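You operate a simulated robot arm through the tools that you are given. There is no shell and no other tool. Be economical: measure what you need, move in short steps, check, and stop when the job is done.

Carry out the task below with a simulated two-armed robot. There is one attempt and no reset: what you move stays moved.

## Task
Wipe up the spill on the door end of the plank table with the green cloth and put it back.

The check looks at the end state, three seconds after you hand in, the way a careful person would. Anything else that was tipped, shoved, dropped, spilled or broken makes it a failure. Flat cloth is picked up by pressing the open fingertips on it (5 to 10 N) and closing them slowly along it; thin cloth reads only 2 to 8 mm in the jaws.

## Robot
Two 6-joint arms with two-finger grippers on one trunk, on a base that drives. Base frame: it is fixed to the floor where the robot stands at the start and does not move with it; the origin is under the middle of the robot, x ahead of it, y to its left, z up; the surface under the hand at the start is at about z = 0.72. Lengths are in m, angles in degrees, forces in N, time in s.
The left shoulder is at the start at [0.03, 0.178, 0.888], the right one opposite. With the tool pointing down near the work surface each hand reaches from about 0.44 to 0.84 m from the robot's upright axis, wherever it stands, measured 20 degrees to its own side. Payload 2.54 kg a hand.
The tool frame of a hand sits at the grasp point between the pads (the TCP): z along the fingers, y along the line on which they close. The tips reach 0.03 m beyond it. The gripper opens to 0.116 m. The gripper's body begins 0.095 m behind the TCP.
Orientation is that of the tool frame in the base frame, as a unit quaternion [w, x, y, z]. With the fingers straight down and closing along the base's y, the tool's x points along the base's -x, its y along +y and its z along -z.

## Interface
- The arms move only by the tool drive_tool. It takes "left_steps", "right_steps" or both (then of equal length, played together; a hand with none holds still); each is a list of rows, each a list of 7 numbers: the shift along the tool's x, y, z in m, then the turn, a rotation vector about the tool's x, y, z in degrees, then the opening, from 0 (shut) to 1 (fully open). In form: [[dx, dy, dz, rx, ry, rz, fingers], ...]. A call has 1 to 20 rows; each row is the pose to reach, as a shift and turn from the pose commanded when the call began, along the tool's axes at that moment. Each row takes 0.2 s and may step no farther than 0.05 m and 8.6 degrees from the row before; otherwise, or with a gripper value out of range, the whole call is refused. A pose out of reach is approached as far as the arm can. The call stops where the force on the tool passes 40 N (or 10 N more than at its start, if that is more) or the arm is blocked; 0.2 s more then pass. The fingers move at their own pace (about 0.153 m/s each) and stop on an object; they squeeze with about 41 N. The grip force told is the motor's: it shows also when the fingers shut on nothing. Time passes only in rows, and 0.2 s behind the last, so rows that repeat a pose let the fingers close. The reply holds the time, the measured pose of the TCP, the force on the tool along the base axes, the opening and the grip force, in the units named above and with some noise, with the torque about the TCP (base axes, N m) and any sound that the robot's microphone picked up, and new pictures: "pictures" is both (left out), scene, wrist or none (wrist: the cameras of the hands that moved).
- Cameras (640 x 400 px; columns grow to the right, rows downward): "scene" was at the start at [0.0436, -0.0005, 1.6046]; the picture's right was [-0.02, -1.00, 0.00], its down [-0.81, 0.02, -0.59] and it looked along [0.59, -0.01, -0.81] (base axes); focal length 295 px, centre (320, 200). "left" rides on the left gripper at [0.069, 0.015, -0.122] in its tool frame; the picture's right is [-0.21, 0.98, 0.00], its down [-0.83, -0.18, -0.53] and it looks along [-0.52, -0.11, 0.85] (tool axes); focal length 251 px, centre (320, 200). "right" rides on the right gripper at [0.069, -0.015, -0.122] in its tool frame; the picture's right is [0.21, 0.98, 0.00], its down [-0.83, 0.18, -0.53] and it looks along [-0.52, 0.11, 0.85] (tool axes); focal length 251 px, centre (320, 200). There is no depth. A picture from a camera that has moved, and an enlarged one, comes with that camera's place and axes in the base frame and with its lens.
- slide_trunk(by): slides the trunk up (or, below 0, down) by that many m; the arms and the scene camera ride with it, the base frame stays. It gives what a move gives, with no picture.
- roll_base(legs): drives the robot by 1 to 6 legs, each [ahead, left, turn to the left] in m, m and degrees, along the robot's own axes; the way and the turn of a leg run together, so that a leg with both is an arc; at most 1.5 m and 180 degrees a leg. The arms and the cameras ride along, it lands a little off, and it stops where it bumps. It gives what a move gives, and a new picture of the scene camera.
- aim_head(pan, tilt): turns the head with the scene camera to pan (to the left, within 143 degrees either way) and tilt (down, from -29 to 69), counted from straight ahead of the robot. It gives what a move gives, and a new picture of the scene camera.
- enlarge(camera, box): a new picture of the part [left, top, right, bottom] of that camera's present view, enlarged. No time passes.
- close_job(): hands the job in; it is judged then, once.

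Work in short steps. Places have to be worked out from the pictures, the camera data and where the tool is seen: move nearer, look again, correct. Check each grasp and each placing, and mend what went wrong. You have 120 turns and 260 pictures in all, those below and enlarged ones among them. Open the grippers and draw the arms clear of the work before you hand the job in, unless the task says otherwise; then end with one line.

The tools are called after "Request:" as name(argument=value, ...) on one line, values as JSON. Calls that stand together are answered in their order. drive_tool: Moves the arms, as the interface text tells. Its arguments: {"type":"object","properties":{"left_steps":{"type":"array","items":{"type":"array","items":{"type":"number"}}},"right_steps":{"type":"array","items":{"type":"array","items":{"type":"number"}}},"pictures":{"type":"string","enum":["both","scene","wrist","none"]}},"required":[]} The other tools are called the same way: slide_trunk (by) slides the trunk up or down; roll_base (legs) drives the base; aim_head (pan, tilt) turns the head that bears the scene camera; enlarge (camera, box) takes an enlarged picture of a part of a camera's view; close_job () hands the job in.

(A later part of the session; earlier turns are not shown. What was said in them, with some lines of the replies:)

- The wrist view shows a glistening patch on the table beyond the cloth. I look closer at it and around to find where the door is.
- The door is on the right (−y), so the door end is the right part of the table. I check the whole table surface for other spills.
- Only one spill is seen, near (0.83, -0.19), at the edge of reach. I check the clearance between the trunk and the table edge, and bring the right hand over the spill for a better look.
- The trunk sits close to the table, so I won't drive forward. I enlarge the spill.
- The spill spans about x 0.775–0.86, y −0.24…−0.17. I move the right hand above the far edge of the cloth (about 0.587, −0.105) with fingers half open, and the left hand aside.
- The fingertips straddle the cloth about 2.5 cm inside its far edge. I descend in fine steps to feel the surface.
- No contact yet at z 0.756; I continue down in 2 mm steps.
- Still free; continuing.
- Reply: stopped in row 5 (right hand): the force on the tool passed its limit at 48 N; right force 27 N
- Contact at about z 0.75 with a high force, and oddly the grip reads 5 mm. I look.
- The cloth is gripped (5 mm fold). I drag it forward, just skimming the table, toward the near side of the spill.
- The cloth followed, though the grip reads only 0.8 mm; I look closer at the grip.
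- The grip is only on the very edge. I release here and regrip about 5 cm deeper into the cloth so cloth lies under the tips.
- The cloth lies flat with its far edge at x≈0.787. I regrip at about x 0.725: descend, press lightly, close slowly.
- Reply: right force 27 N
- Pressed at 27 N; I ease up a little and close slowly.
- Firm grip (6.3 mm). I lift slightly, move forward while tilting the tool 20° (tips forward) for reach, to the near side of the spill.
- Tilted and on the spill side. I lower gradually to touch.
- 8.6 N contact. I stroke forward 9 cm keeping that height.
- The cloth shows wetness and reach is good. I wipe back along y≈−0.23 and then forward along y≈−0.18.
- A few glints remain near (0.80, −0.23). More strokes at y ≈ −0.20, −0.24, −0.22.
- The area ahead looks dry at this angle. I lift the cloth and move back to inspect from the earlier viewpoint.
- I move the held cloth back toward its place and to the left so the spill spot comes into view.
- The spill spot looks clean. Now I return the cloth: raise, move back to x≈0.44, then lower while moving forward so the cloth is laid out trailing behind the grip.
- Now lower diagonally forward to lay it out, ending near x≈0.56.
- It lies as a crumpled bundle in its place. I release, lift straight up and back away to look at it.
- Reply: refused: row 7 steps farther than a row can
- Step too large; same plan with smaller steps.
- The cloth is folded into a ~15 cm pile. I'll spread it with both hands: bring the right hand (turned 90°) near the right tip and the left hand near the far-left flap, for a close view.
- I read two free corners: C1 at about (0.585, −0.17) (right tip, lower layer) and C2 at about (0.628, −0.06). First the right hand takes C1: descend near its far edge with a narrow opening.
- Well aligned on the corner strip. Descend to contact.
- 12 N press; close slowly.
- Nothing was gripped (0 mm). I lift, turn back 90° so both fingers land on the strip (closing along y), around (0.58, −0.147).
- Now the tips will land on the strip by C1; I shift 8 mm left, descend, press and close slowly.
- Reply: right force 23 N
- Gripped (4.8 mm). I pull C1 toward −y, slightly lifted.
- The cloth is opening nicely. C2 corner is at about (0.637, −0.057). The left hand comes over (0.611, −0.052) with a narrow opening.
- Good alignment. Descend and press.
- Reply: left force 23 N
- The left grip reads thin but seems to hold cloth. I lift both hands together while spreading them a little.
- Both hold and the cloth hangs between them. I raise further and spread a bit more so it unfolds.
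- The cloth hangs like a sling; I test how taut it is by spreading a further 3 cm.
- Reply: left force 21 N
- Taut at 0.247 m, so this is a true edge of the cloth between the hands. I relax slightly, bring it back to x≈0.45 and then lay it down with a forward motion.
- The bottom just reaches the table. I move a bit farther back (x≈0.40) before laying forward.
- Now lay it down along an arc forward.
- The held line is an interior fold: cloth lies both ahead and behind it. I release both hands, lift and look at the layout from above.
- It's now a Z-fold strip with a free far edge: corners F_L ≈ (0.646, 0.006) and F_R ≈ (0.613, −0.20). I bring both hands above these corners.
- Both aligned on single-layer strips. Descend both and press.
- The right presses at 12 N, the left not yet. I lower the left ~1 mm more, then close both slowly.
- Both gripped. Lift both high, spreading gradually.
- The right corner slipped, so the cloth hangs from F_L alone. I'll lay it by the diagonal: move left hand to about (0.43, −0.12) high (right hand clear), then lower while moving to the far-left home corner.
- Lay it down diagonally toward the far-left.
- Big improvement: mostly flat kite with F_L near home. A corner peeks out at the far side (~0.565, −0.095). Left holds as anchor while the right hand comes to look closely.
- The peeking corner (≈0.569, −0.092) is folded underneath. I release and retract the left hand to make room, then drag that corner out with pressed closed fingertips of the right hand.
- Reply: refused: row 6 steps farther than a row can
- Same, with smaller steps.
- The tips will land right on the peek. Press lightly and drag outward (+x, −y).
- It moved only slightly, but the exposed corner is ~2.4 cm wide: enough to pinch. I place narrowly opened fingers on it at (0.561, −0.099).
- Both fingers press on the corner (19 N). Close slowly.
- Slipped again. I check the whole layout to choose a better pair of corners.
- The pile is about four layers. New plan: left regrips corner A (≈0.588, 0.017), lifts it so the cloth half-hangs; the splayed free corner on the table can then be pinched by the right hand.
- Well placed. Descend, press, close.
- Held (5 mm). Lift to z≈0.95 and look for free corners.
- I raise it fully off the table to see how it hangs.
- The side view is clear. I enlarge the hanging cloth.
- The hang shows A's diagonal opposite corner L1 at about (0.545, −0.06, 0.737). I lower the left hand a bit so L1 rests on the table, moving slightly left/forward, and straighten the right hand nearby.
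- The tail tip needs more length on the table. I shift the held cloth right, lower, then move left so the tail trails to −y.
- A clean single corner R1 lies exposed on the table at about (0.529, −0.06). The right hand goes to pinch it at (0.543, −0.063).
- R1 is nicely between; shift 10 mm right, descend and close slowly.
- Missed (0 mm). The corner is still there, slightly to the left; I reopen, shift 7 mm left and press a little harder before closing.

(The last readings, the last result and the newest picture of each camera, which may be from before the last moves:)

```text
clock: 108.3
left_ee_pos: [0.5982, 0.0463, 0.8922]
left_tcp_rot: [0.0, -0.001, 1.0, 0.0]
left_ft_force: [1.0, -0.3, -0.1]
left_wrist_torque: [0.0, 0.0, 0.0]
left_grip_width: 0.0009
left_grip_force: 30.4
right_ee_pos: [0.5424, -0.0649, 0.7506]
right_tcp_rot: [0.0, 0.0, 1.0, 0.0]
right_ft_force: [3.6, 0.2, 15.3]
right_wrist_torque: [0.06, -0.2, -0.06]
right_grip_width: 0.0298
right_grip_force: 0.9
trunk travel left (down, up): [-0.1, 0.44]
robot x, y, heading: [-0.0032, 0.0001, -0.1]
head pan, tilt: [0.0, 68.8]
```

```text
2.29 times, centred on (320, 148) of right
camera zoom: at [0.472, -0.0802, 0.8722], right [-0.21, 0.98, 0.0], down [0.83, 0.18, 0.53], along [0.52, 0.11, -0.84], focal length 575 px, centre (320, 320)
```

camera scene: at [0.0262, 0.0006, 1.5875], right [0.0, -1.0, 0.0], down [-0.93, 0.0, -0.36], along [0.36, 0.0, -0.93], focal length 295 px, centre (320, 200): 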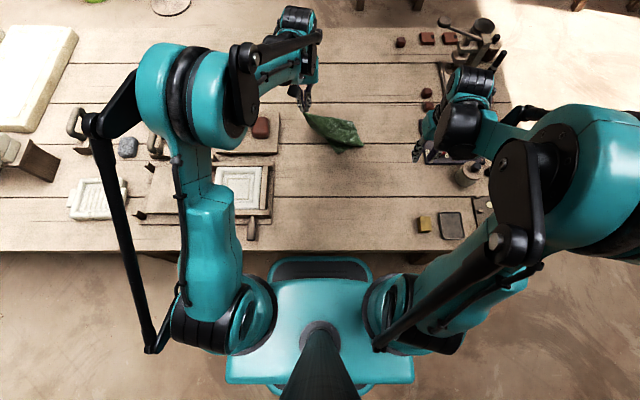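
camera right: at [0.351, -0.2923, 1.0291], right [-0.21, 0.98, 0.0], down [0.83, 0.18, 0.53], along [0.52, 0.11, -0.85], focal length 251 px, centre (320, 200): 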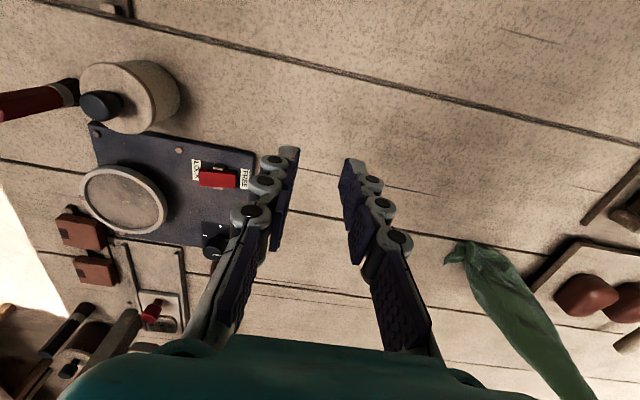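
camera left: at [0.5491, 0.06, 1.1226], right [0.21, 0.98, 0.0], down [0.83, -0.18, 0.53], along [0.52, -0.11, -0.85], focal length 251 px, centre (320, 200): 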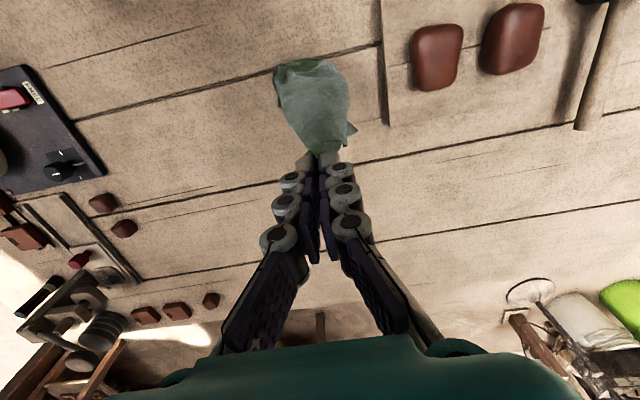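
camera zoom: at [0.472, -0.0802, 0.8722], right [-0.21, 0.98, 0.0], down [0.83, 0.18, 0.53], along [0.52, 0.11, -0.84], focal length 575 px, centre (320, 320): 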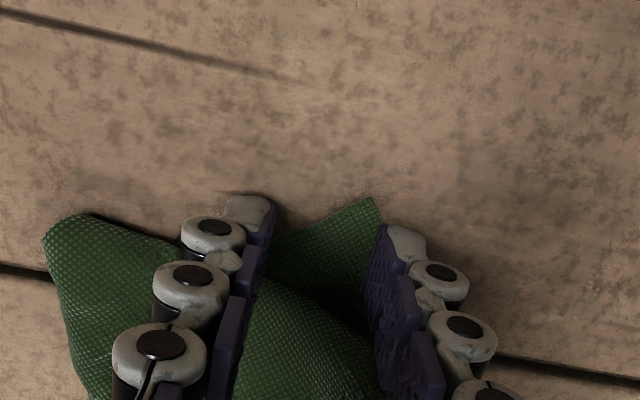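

Pressing 15 N with the corner spanning both fingertips; close slowly.

Request:
drive_tool(right_steps=[[0, 0, 0, 0, 0, 0, 0.22], [0, 0, 0, 0, 0, 0, 0.19], [0, 0, 0, 0, 0, 0, 0.16], [0, 0, 0, 0, 0, 0, 0.13], [0, 0, 0, 0, 0, 0, 0.1], [0, 0, 0, 0, 0, 0, 0.07], [0, 0, 0, 0, 0, 0, 0.04], [0, 0, 0, 0, 0, 0, 0], [0, 0, 0, 0, 0, 0, 0]], pictures="none")

Request:
enlarge(camera="right", box=[180, 60, 460, 235])

```text
clock: 110.3
left_ee_pos: [0.5981, 0.045, 0.8922]
left_tcp_rot: [0.0, 0.0, 1.0, 0.0]
left_ft_force: [0.5, -0.3, 0.0]
left_wrist_torque: [0.02, -0.02, 0.02]
left_grip_width: 0.001
left_grip_force: 30.9
right_ee_pos: [0.5406, -0.0645, 0.75]
right_tcp_rot: [0.0, 0.0, 1.0, 0.001]
right_ft_force: [-0.3, 2.2, -0.1]
right_wrist_torque: [-0.26, -0.01, -0.02]
right_grip_width: 0.0005
right_grip_force: 25.8
trunk travel left (down, up): [-0.1, 0.44]
robot x, y, heading: [-0.0, -0.0009, 0.3]
head pan, tilt: [0.0, 68.8]
```

```text
2.29 times, centred on (320, 148) of right
camera zoom: at [0.4723, -0.0802, 0.8716], right [-0.21, 0.98, 0.0], down [0.83, 0.18, 0.53], along [0.52, 0.11, -0.85], focal length 575 px, centre (320, 320)
```

zoom: 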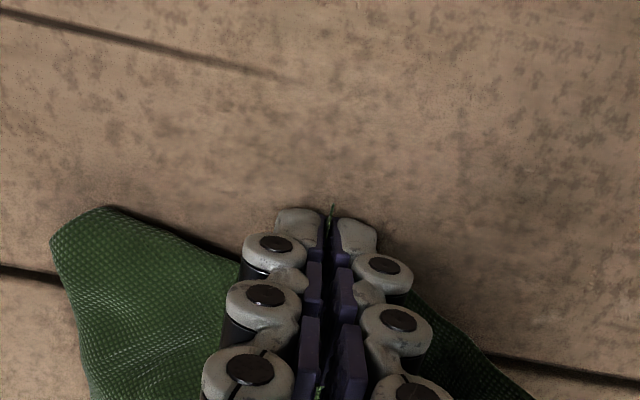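

A bit of cloth shows between the tips. I lift both hands gradually, moving the right to hang the A–R1 edge between them.

Request:
drive_tool(left_steps=[[0, 0, -0.0, 0, 0, 0, 0], [0, 0, -0.01, 0, 0, 0, 0], [0, 0, -0.03, 0, 0, 0, 0], [0, 0, -0.06, 0, 0, 0, 0], [0, 0, -0.08, 0, 0, 0, 0], [0, 0, -0.1, 0, 0, 0, 0], [0, 0, -0.11, 0, 0, 0, 0], [0, 0, -0.11, 0, 0, 0, 0]], right_steps=[[0, 0, -0.02, 0, 0, 0, 0], [-0.005, -0.02, -0.05, 0, 0, 0, 0], [-0.015, -0.04, -0.09, 0, 0, 0, 0], [-0.025, -0.06, -0.13, 0, 0, 0, 0], [-0.035, -0.075, -0.17, 0, 0, 0, 0], [-0.045, -0.09, -0.21, 0, 0, 0, 0], [-0.055, -0.1, -0.245, 0, 0, 0, 0], [-0.055, -0.1, -0.245, 0, 0, 0, 0]], pictures="scene")

Request:
enlarge(camera="scene", box=[270, 50, 430, 170])

```text
clock: 112.1
left_ee_pos: [0.5987, 0.0443, 1.0024]
left_tcp_rot: [0.0, 0.0, 1.0, 0.0]
left_ft_force: [0.2, 0.4, 0.1]
left_wrist_torque: [0.0, 0.03, 0.0]
left_grip_width: 0.001
left_grip_force: 30.6
right_ee_pos: [0.5965, -0.1637, 0.9966]
right_tcp_rot: [0.0, -0.001, 1.0, 0.0]
right_ft_force: [-0.3, 0.0, 4.3]
right_wrist_torque: [-0.03, -0.03, 0.04]
right_grip_width: 0.0002
right_grip_force: 27.2
trunk travel left (down, up): [-0.1, 0.44]
robot x, y, heading: [0.0022, -0.0014, -0.1]
head pan, tilt: [0.0, 68.8]
camera scene: at [0.0263, 0.0009, 1.5875], right [0.0, -1.0, 0.0], down [-0.93, 0.0, -0.36], along [0.36, 0.0, -0.93], focal length 295 px, centre (320, 200)
```

scene: 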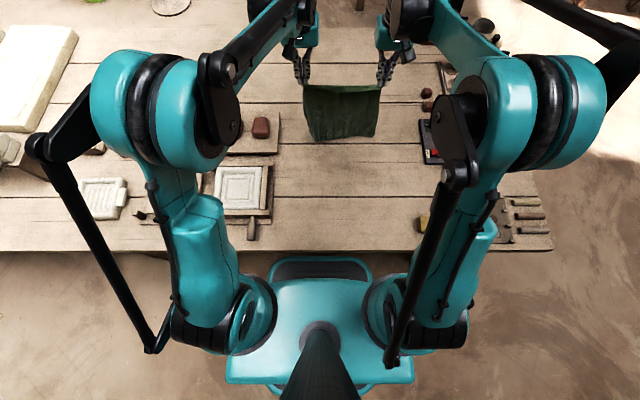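

```text
3.33 times, centred on (350, 110) of scene
camera zoom: at [0.0263, 0.0009, 1.5875], right [0.0, -1.0, 0.0], down [-0.93, 0.0, -0.36], along [0.36, 0.0, -0.93], focal length 983 px, centre (220, 500)
```

zoom: 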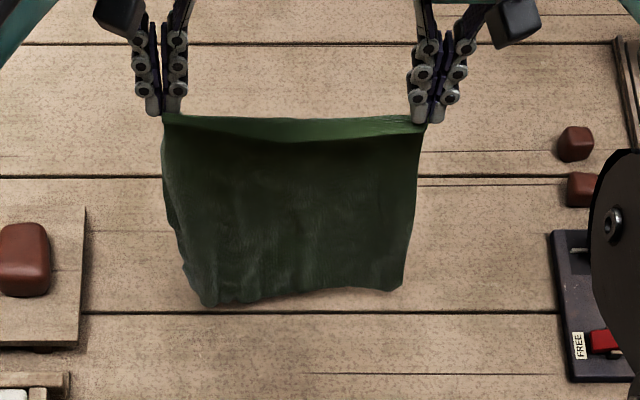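

Excellent: it hangs as a full sheet. I carry it back to x≈0.37, slightly raised and shifted right to centre it at y≈−0.10.

Request:
drive_tool(left_steps=[[0, -0.005, -0.02, 0, 0, 0, 0], [0.03, -0.012, -0.03, 0, 0, 0, 0], [0.07, -0.02, -0.03, 0, 0, 0, 0], [0.11, -0.028, -0.03, 0, 0, 0, 0], [0.15, -0.036, -0.03, 0, 0, 0, 0], [0.19, -0.04, -0.03, 0, 0, 0, 0], [0.225, -0.04, -0.03, 0, 0, 0, 0], [0.225, -0.04, -0.02, 0, 0, 0, 0], [0.225, -0.04, -0.02, 0, 0, 0, 0]], right_steps=[[0, -0.005, -0.02, 0, 0, 0, 0], [0.03, -0.012, -0.035, 0, 0, 0, 0], [0.07, -0.02, -0.035, 0, 0, 0, 0], [0.11, -0.03, -0.035, 0, 0, 0, 0], [0.15, -0.038, -0.035, 0, 0, 0, 0], [0.19, -0.043, -0.035, 0, 0, 0, 0], [0.225, -0.043, -0.035, 0, 0, 0, 0], [0.225, -0.043, -0.025, 0, 0, 0, 0], [0.225, -0.043, -0.025, 0, 0, 0, 0]], pictures="scene")

```text
clock: 114.1
left_ee_pos: [0.3729, 0.0043, 1.0214]
left_tcp_rot: [0.0, 0.0, 1.0, 0.0]
left_ft_force: [-0.8, 0.3, 0.0]
left_wrist_torque: [0.02, -0.02, 0.01]
left_grip_width: 0.0006
left_grip_force: 30.6
right_ee_pos: [0.3686, -0.209, 1.0197]
right_tcp_rot: [0.0, -0.001, 1.0, 0.0]
right_ft_force: [0.5, -0.4, 1.2]
right_wrist_torque: [-0.01, -0.03, 0.0]
right_grip_width: 0.0
right_grip_force: 29.5
trunk travel left (down, up): [-0.1, 0.44]
robot x, y, heading: [0.0009, 0.0026, -0.0]
head pan, tilt: [0.0, 68.8]
camera scene: at [0.0249, 0.0011, 1.5876], right [0.0, -1.0, 0.0], down [-0.93, 0.0, -0.36], along [0.36, 0.0, -0.93], focal length 295 px, centre (320, 200)
```

scene: 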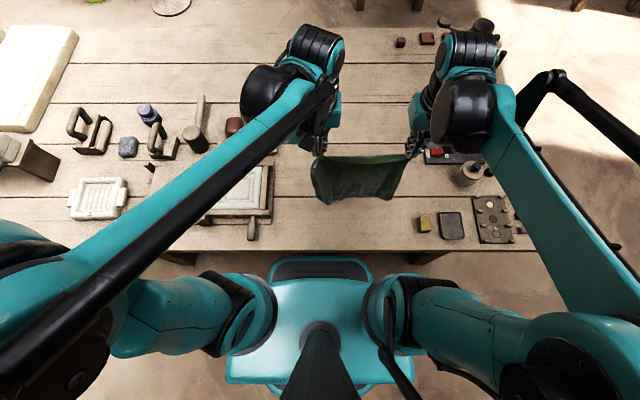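

Still held. Now lay down along a wide arc forward.

Request:
drive_tool(left_steps=[[0, 0, 0.018, 0, 0, 0, 0], [-0.04, 0, 0.022, 0, 0, 0, 0], [-0.08, 0, 0.033, 0, 0, 0, 0], [-0.117, 0, 0.052, 0, 0, 0, 0], [-0.145, 0, 0.071, 0, 0, 0, 0], [-0.169, 0, 0.095, 0, 0, 0, 0], [-0.19, 0, 0.123, 0, 0, 0, 0], [-0.208, 0, 0.153, 0, 0, 0, 0], [-0.221, 0, 0.185, 0, 0, 0, 0], [-0.23, 0, 0.218, 0, 0, 0, 0], [-0.235, 0, 0.246, 0, 0, 0, 0], [-0.235, 0, 0.264, 0, 0, 0, 0], [-0.235, 0, 0.264, 0, 0, 0, 0]], right_steps=[[0, 0, 0.018, 0, 0, 0, 0], [-0.04, 0, 0.022, 0, 0, 0, 0], [-0.08, 0, 0.033, 0, 0, 0, 0], [-0.117, 0, 0.052, 0, 0, 0, 0], [-0.145, 0, 0.071, 0, 0, 0, 0], [-0.169, 0, 0.095, 0, 0, 0, 0], [-0.19, 0, 0.123, 0, 0, 0, 0], [-0.208, 0, 0.153, 0, 0, 0, 0], [-0.221, 0, 0.185, 0, 0, 0, 0], [-0.23, 0, 0.218, 0, 0, 0, 0], [-0.235, 0, 0.244, 0, 0, 0, 0], [-0.235, 0, 0.262, 0, 0, 0, 0], [-0.235, 0, 0.262, 0, 0, 0, 0]])

Request:
enlarge(camera="scene", box=[270, 90, 430, 210])

```text
clock: 116.9
left_ee_pos: [0.6083, 0.0032, 0.7564]
left_tcp_rot: [0.0, 0.0, 1.0, 0.0]
left_ft_force: [-1.5, -0.4, -0.5]
left_wrist_torque: [-0.02, 0.0, 0.0]
left_grip_width: 0.0005
left_grip_force: 30.4
right_ee_pos: [0.6048, -0.2067, 0.7575]
right_tcp_rot: [0.0, 0.0, 1.0, 0.0]
right_ft_force: [-0.4, -0.4, 0.1]
right_wrist_torque: [0.01, 0.05, 0.01]
right_grip_width: 0.0
right_grip_force: 28.2
trunk travel left (down, up): [-0.1, 0.44]
robot x, y, heading: [0.0017, 0.0007, -0.1]
head pan, tilt: [0.0, 68.8]
camera scene: at [0.026, 0.0009, 1.5876], right [0.0, -1.0, 0.0], down [-0.93, 0.0, -0.36], along [0.36, 0.0, -0.93], focal length 295 px, centre (320, 200)
camera right: at [0.5361, -0.2226, 0.8793], right [-0.21, 0.98, 0.0], down [0.83, 0.18, 0.53], along [0.52, 0.11, -0.85], focal length 251 px, centre (320, 200)
camera left: at [0.5393, 0.0176, 0.8785], right [0.21, 0.98, 0.0], down [0.83, -0.18, 0.53], along [0.52, -0.11, -0.85], focal length 251 px, centre (320, 200)
```

scene: 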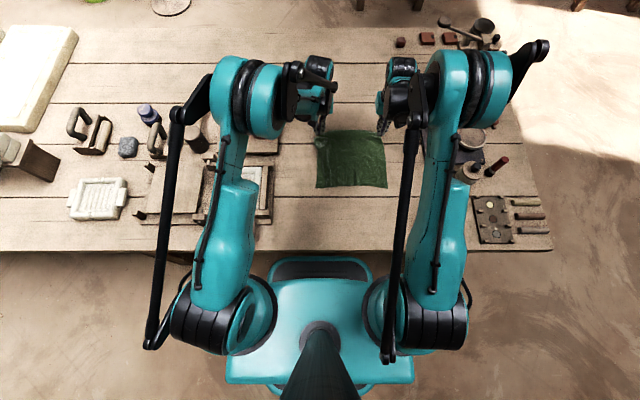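
right: 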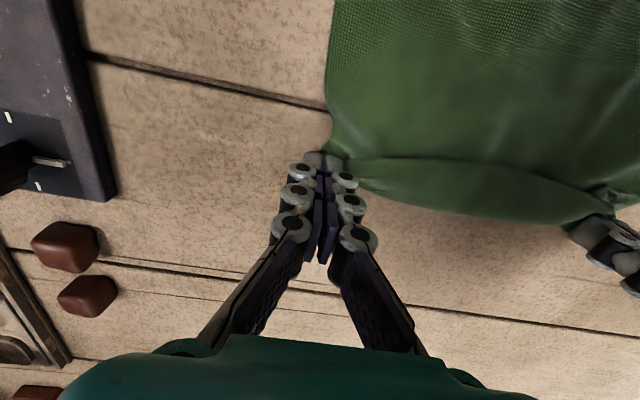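
left: 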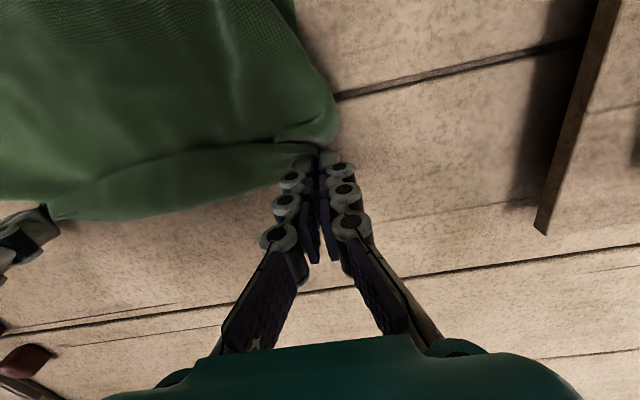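

```text
3.33 times, centred on (350, 150) of scene
camera zoom: at [0.026, 0.0009, 1.5876], right [0.0, -1.0, 0.0], down [-0.93, 0.0, -0.36], along [0.36, 0.0, -0.93], focal length 983 px, centre (220, 367)
```

zoom: 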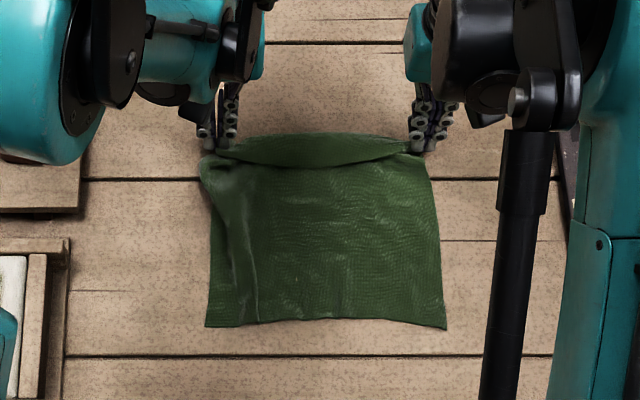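

Laid out nearly flat in its original place. Release both hands and lift straight up.

Request:
drive_tool(left_steps=[[0, 0, 0.003, 0, 0, 0, 0], [0, 0, 0.003, 0, 0, 0, 0.1], [0, 0, 0.003, 0, 0, 0, 0.2], [0, 0, -0.005, 0, 0, 0, 0.3], [0, 0, -0.03, 0, 0, 0, 0.3], [0, 0, -0.07, 0, 0, 0, 0.3], [0, 0.03, -0.1, 0, 0, 0, 0.3], [0, 0.07, -0.12, 0, 0, 0, 0.5], [0, 0.11, -0.14, 0, 0, 0, 1], [0, 0.13, -0.17, 0, 0, 0, 1]], right_steps=[[0, 0, 0.003, 0, 0, 0, 0], [0, 0, 0.003, 0, 0, 0, 0.1], [0, 0, 0.003, 0, 0, 0, 0.2], [0, 0, -0.005, 0, 0, 0, 0.3], [0, 0, -0.03, 0, 0, 0, 0.3], [0, 0, -0.07, 0, 0, 0, 0.3], [-0.02, -0.01, -0.11, 0, 0, 0, 0.3], [-0.04, -0.02, -0.15, 0, 0, 0, 0.5], [-0.06, -0.035, -0.18, 0, 0, 0, 1], [-0.083, -0.05, -0.2, 0, 0, 0, 1]])

Request:
enlarge(camera="right", box=[240, 120, 440, 245])

Request:
enlarge(camera="scene", box=[270, 60, 450, 210])

```text
clock: 119.1
left_ee_pos: [0.6107, 0.1329, 0.929]
left_tcp_rot: [0.0, 0.001, 1.0, 0.0]
left_ft_force: [-0.2, 0.3, 1.0]
left_wrist_torque: [0.0, -0.03, 0.02]
left_grip_width: 0.1162
left_grip_force: 0.2
right_ee_pos: [0.6896, -0.2591, 0.9597]
right_tcp_rot: [-0.001, 0.0, 1.0, 0.0]
right_ft_force: [0.3, 0.2, 0.3]
right_wrist_torque: [0.01, -0.01, 0.02]
right_grip_width: 0.116
right_grip_force: 0.1
trunk travel left (down, up): [-0.1, 0.44]
robot x, y, heading: [0.0002, -0.0012, 0.1]
head pan, tilt: [0.0, 68.8]
camera scene: at [0.0262, 0.0007, 1.5875], right [0.0, -1.0, 0.0], down [-0.93, 0.0, -0.36], along [0.36, 0.0, -0.93], focal length 295 px, centre (320, 200)
camera right: at [0.6208, -0.2748, 1.0812], right [-0.21, 0.98, 0.0], down [0.83, 0.18, 0.53], along [0.52, 0.11, -0.85], focal length 251 px, centre (320, 200)
camera left: at [0.543, 0.1482, 1.0497], right [0.21, 0.98, 0.0], down [0.83, -0.18, 0.53], along [0.52, -0.11, -0.85], focal length 251 px, centre (320, 200)
```

scene: 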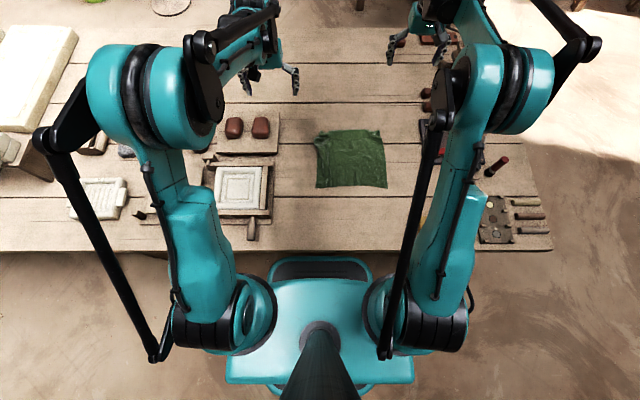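
right: 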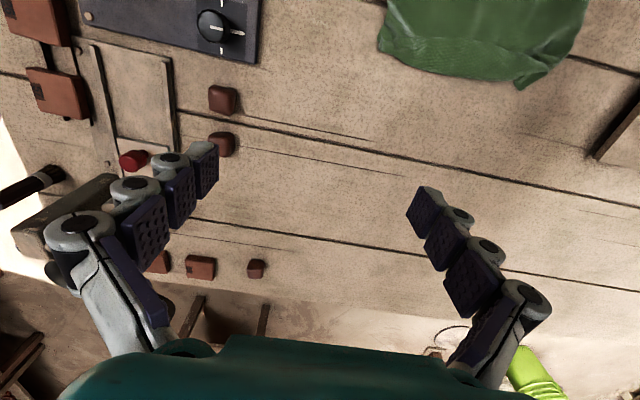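
left: 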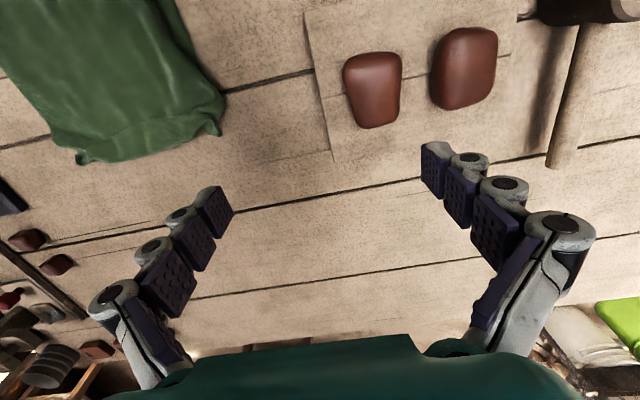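

```text
3.20 times, centred on (340, 182) of right
camera zoom: at [0.6208, -0.2748, 1.0812], right [-0.21, 0.98, 0.0], down [0.83, 0.18, 0.53], along [0.52, 0.11, -0.85], focal length 805 px, centre (256, 256)
```

zoom: 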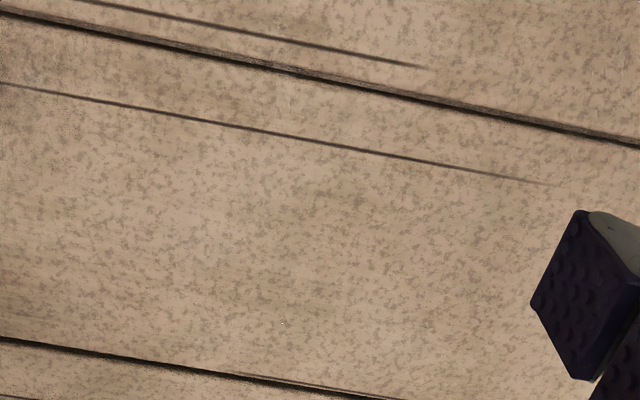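

```text
2.67 times, centred on (360, 135) of scene
camera zoom: at [0.0262, 0.0007, 1.5875], right [0.0, -1.0, 0.0], down [-0.93, 0.0, -0.36], along [0.36, 0.0, -0.93], focal length 786 px, centre (213, 373)
```

zoom: 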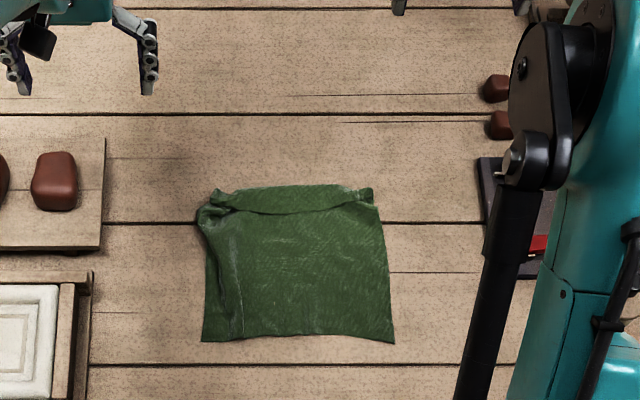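

The spot looks clean save a possible tiny speck at (0.88, −0.205). I zoom in, then go back to the start viewpoint where the spill glinted strongly.

Request:
enlarge(camera="right", box=[300, 180, 380, 230])

Request:
drive_tool(right_steps=[[0.04, -0.03, 0, 0, 0, 0, 1], [0.08, -0.05, 0, 0, 0, 0, 1], [0.12, -0.07, 0, 0, 0, 0, 1], [0.16, -0.09, 0, 0, 0, 0, 1], [0.2, -0.108, 0, 0, 0, 0, 1], [0.203, -0.108, 0, 0, 0, 0, 1]], pictures="wrist")

Request:
enlarge(camera="right", box=[260, 220, 460, 345])

```text
8.00 times, centred on (340, 205) of right
camera zoom: at [0.6208, -0.2748, 1.0812], right [-0.21, 0.98, 0.0], down [0.83, 0.18, 0.53], along [0.52, 0.11, -0.85], focal length 2012 px, centre (160, 160)
```

zoom: 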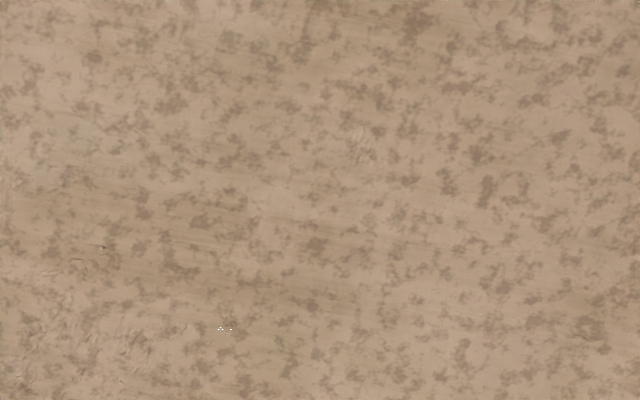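

```text
clock: 120.5
left_ee_pos: [0.6126, 0.1334, 0.9287]
left_tcp_rot: [0.0, 0.0, 1.0, 0.0]
left_ft_force: [0.4, -0.3, 0.3]
left_wrist_torque: [0.01, 0.01, 0.0]
left_grip_width: 0.1159
left_grip_force: 0.0
right_ee_pos: [0.4861, -0.3651, 0.9604]
right_tcp_rot: [0.0, 0.0, 1.0, 0.0]
right_ft_force: [0.2, -0.3, 0.7]
right_wrist_torque: [-0.03, 0.02, 0.01]
right_grip_width: 0.1161
right_grip_force: 0.1
trunk travel left (down, up): [-0.1, 0.44]
robot x, y, heading: [0.0027, 0.0013, -0.0]
head pan, tilt: [0.0, 68.8]
camera right: at [0.4177, -0.3804, 1.081], right [-0.21, 0.98, 0.0], down [0.83, 0.18, 0.53], along [0.52, 0.11, -0.85], focal length 251 px, centre (320, 200)
```

right: 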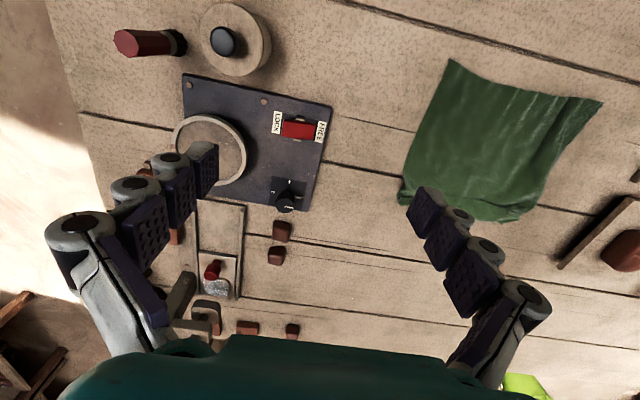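

```text
3.20 times, centred on (360, 282) of right
camera zoom: at [0.4177, -0.3804, 1.081], right [-0.21, 0.98, 0.0], down [0.83, 0.18, 0.53], along [0.52, 0.11, -0.85], focal length 805 px, centre (192, -64)
```

zoom: 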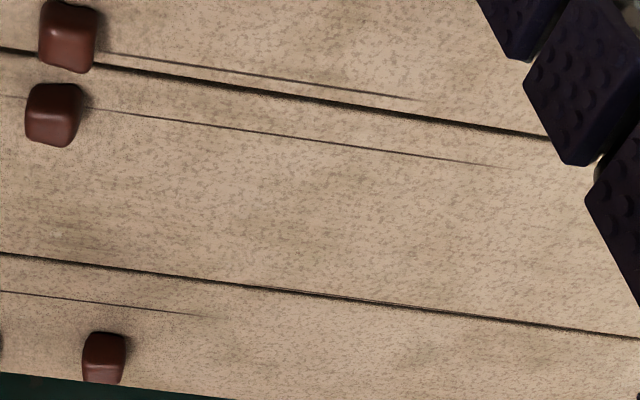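

The wet patch is gone from both earlier viewpoints. The cloth lies spread in its place, and both hands are open and clear near their start poses, so I hand the job in.

Request:
close_job()

```text
The job is handed in.
```

I wiped up the spill and laid the green cloth back in its place, spread out but a little wrinkled and about 3 cm forward of where it was; one speck, roughly 3 mm across, may remain at the far end of the wiped area.
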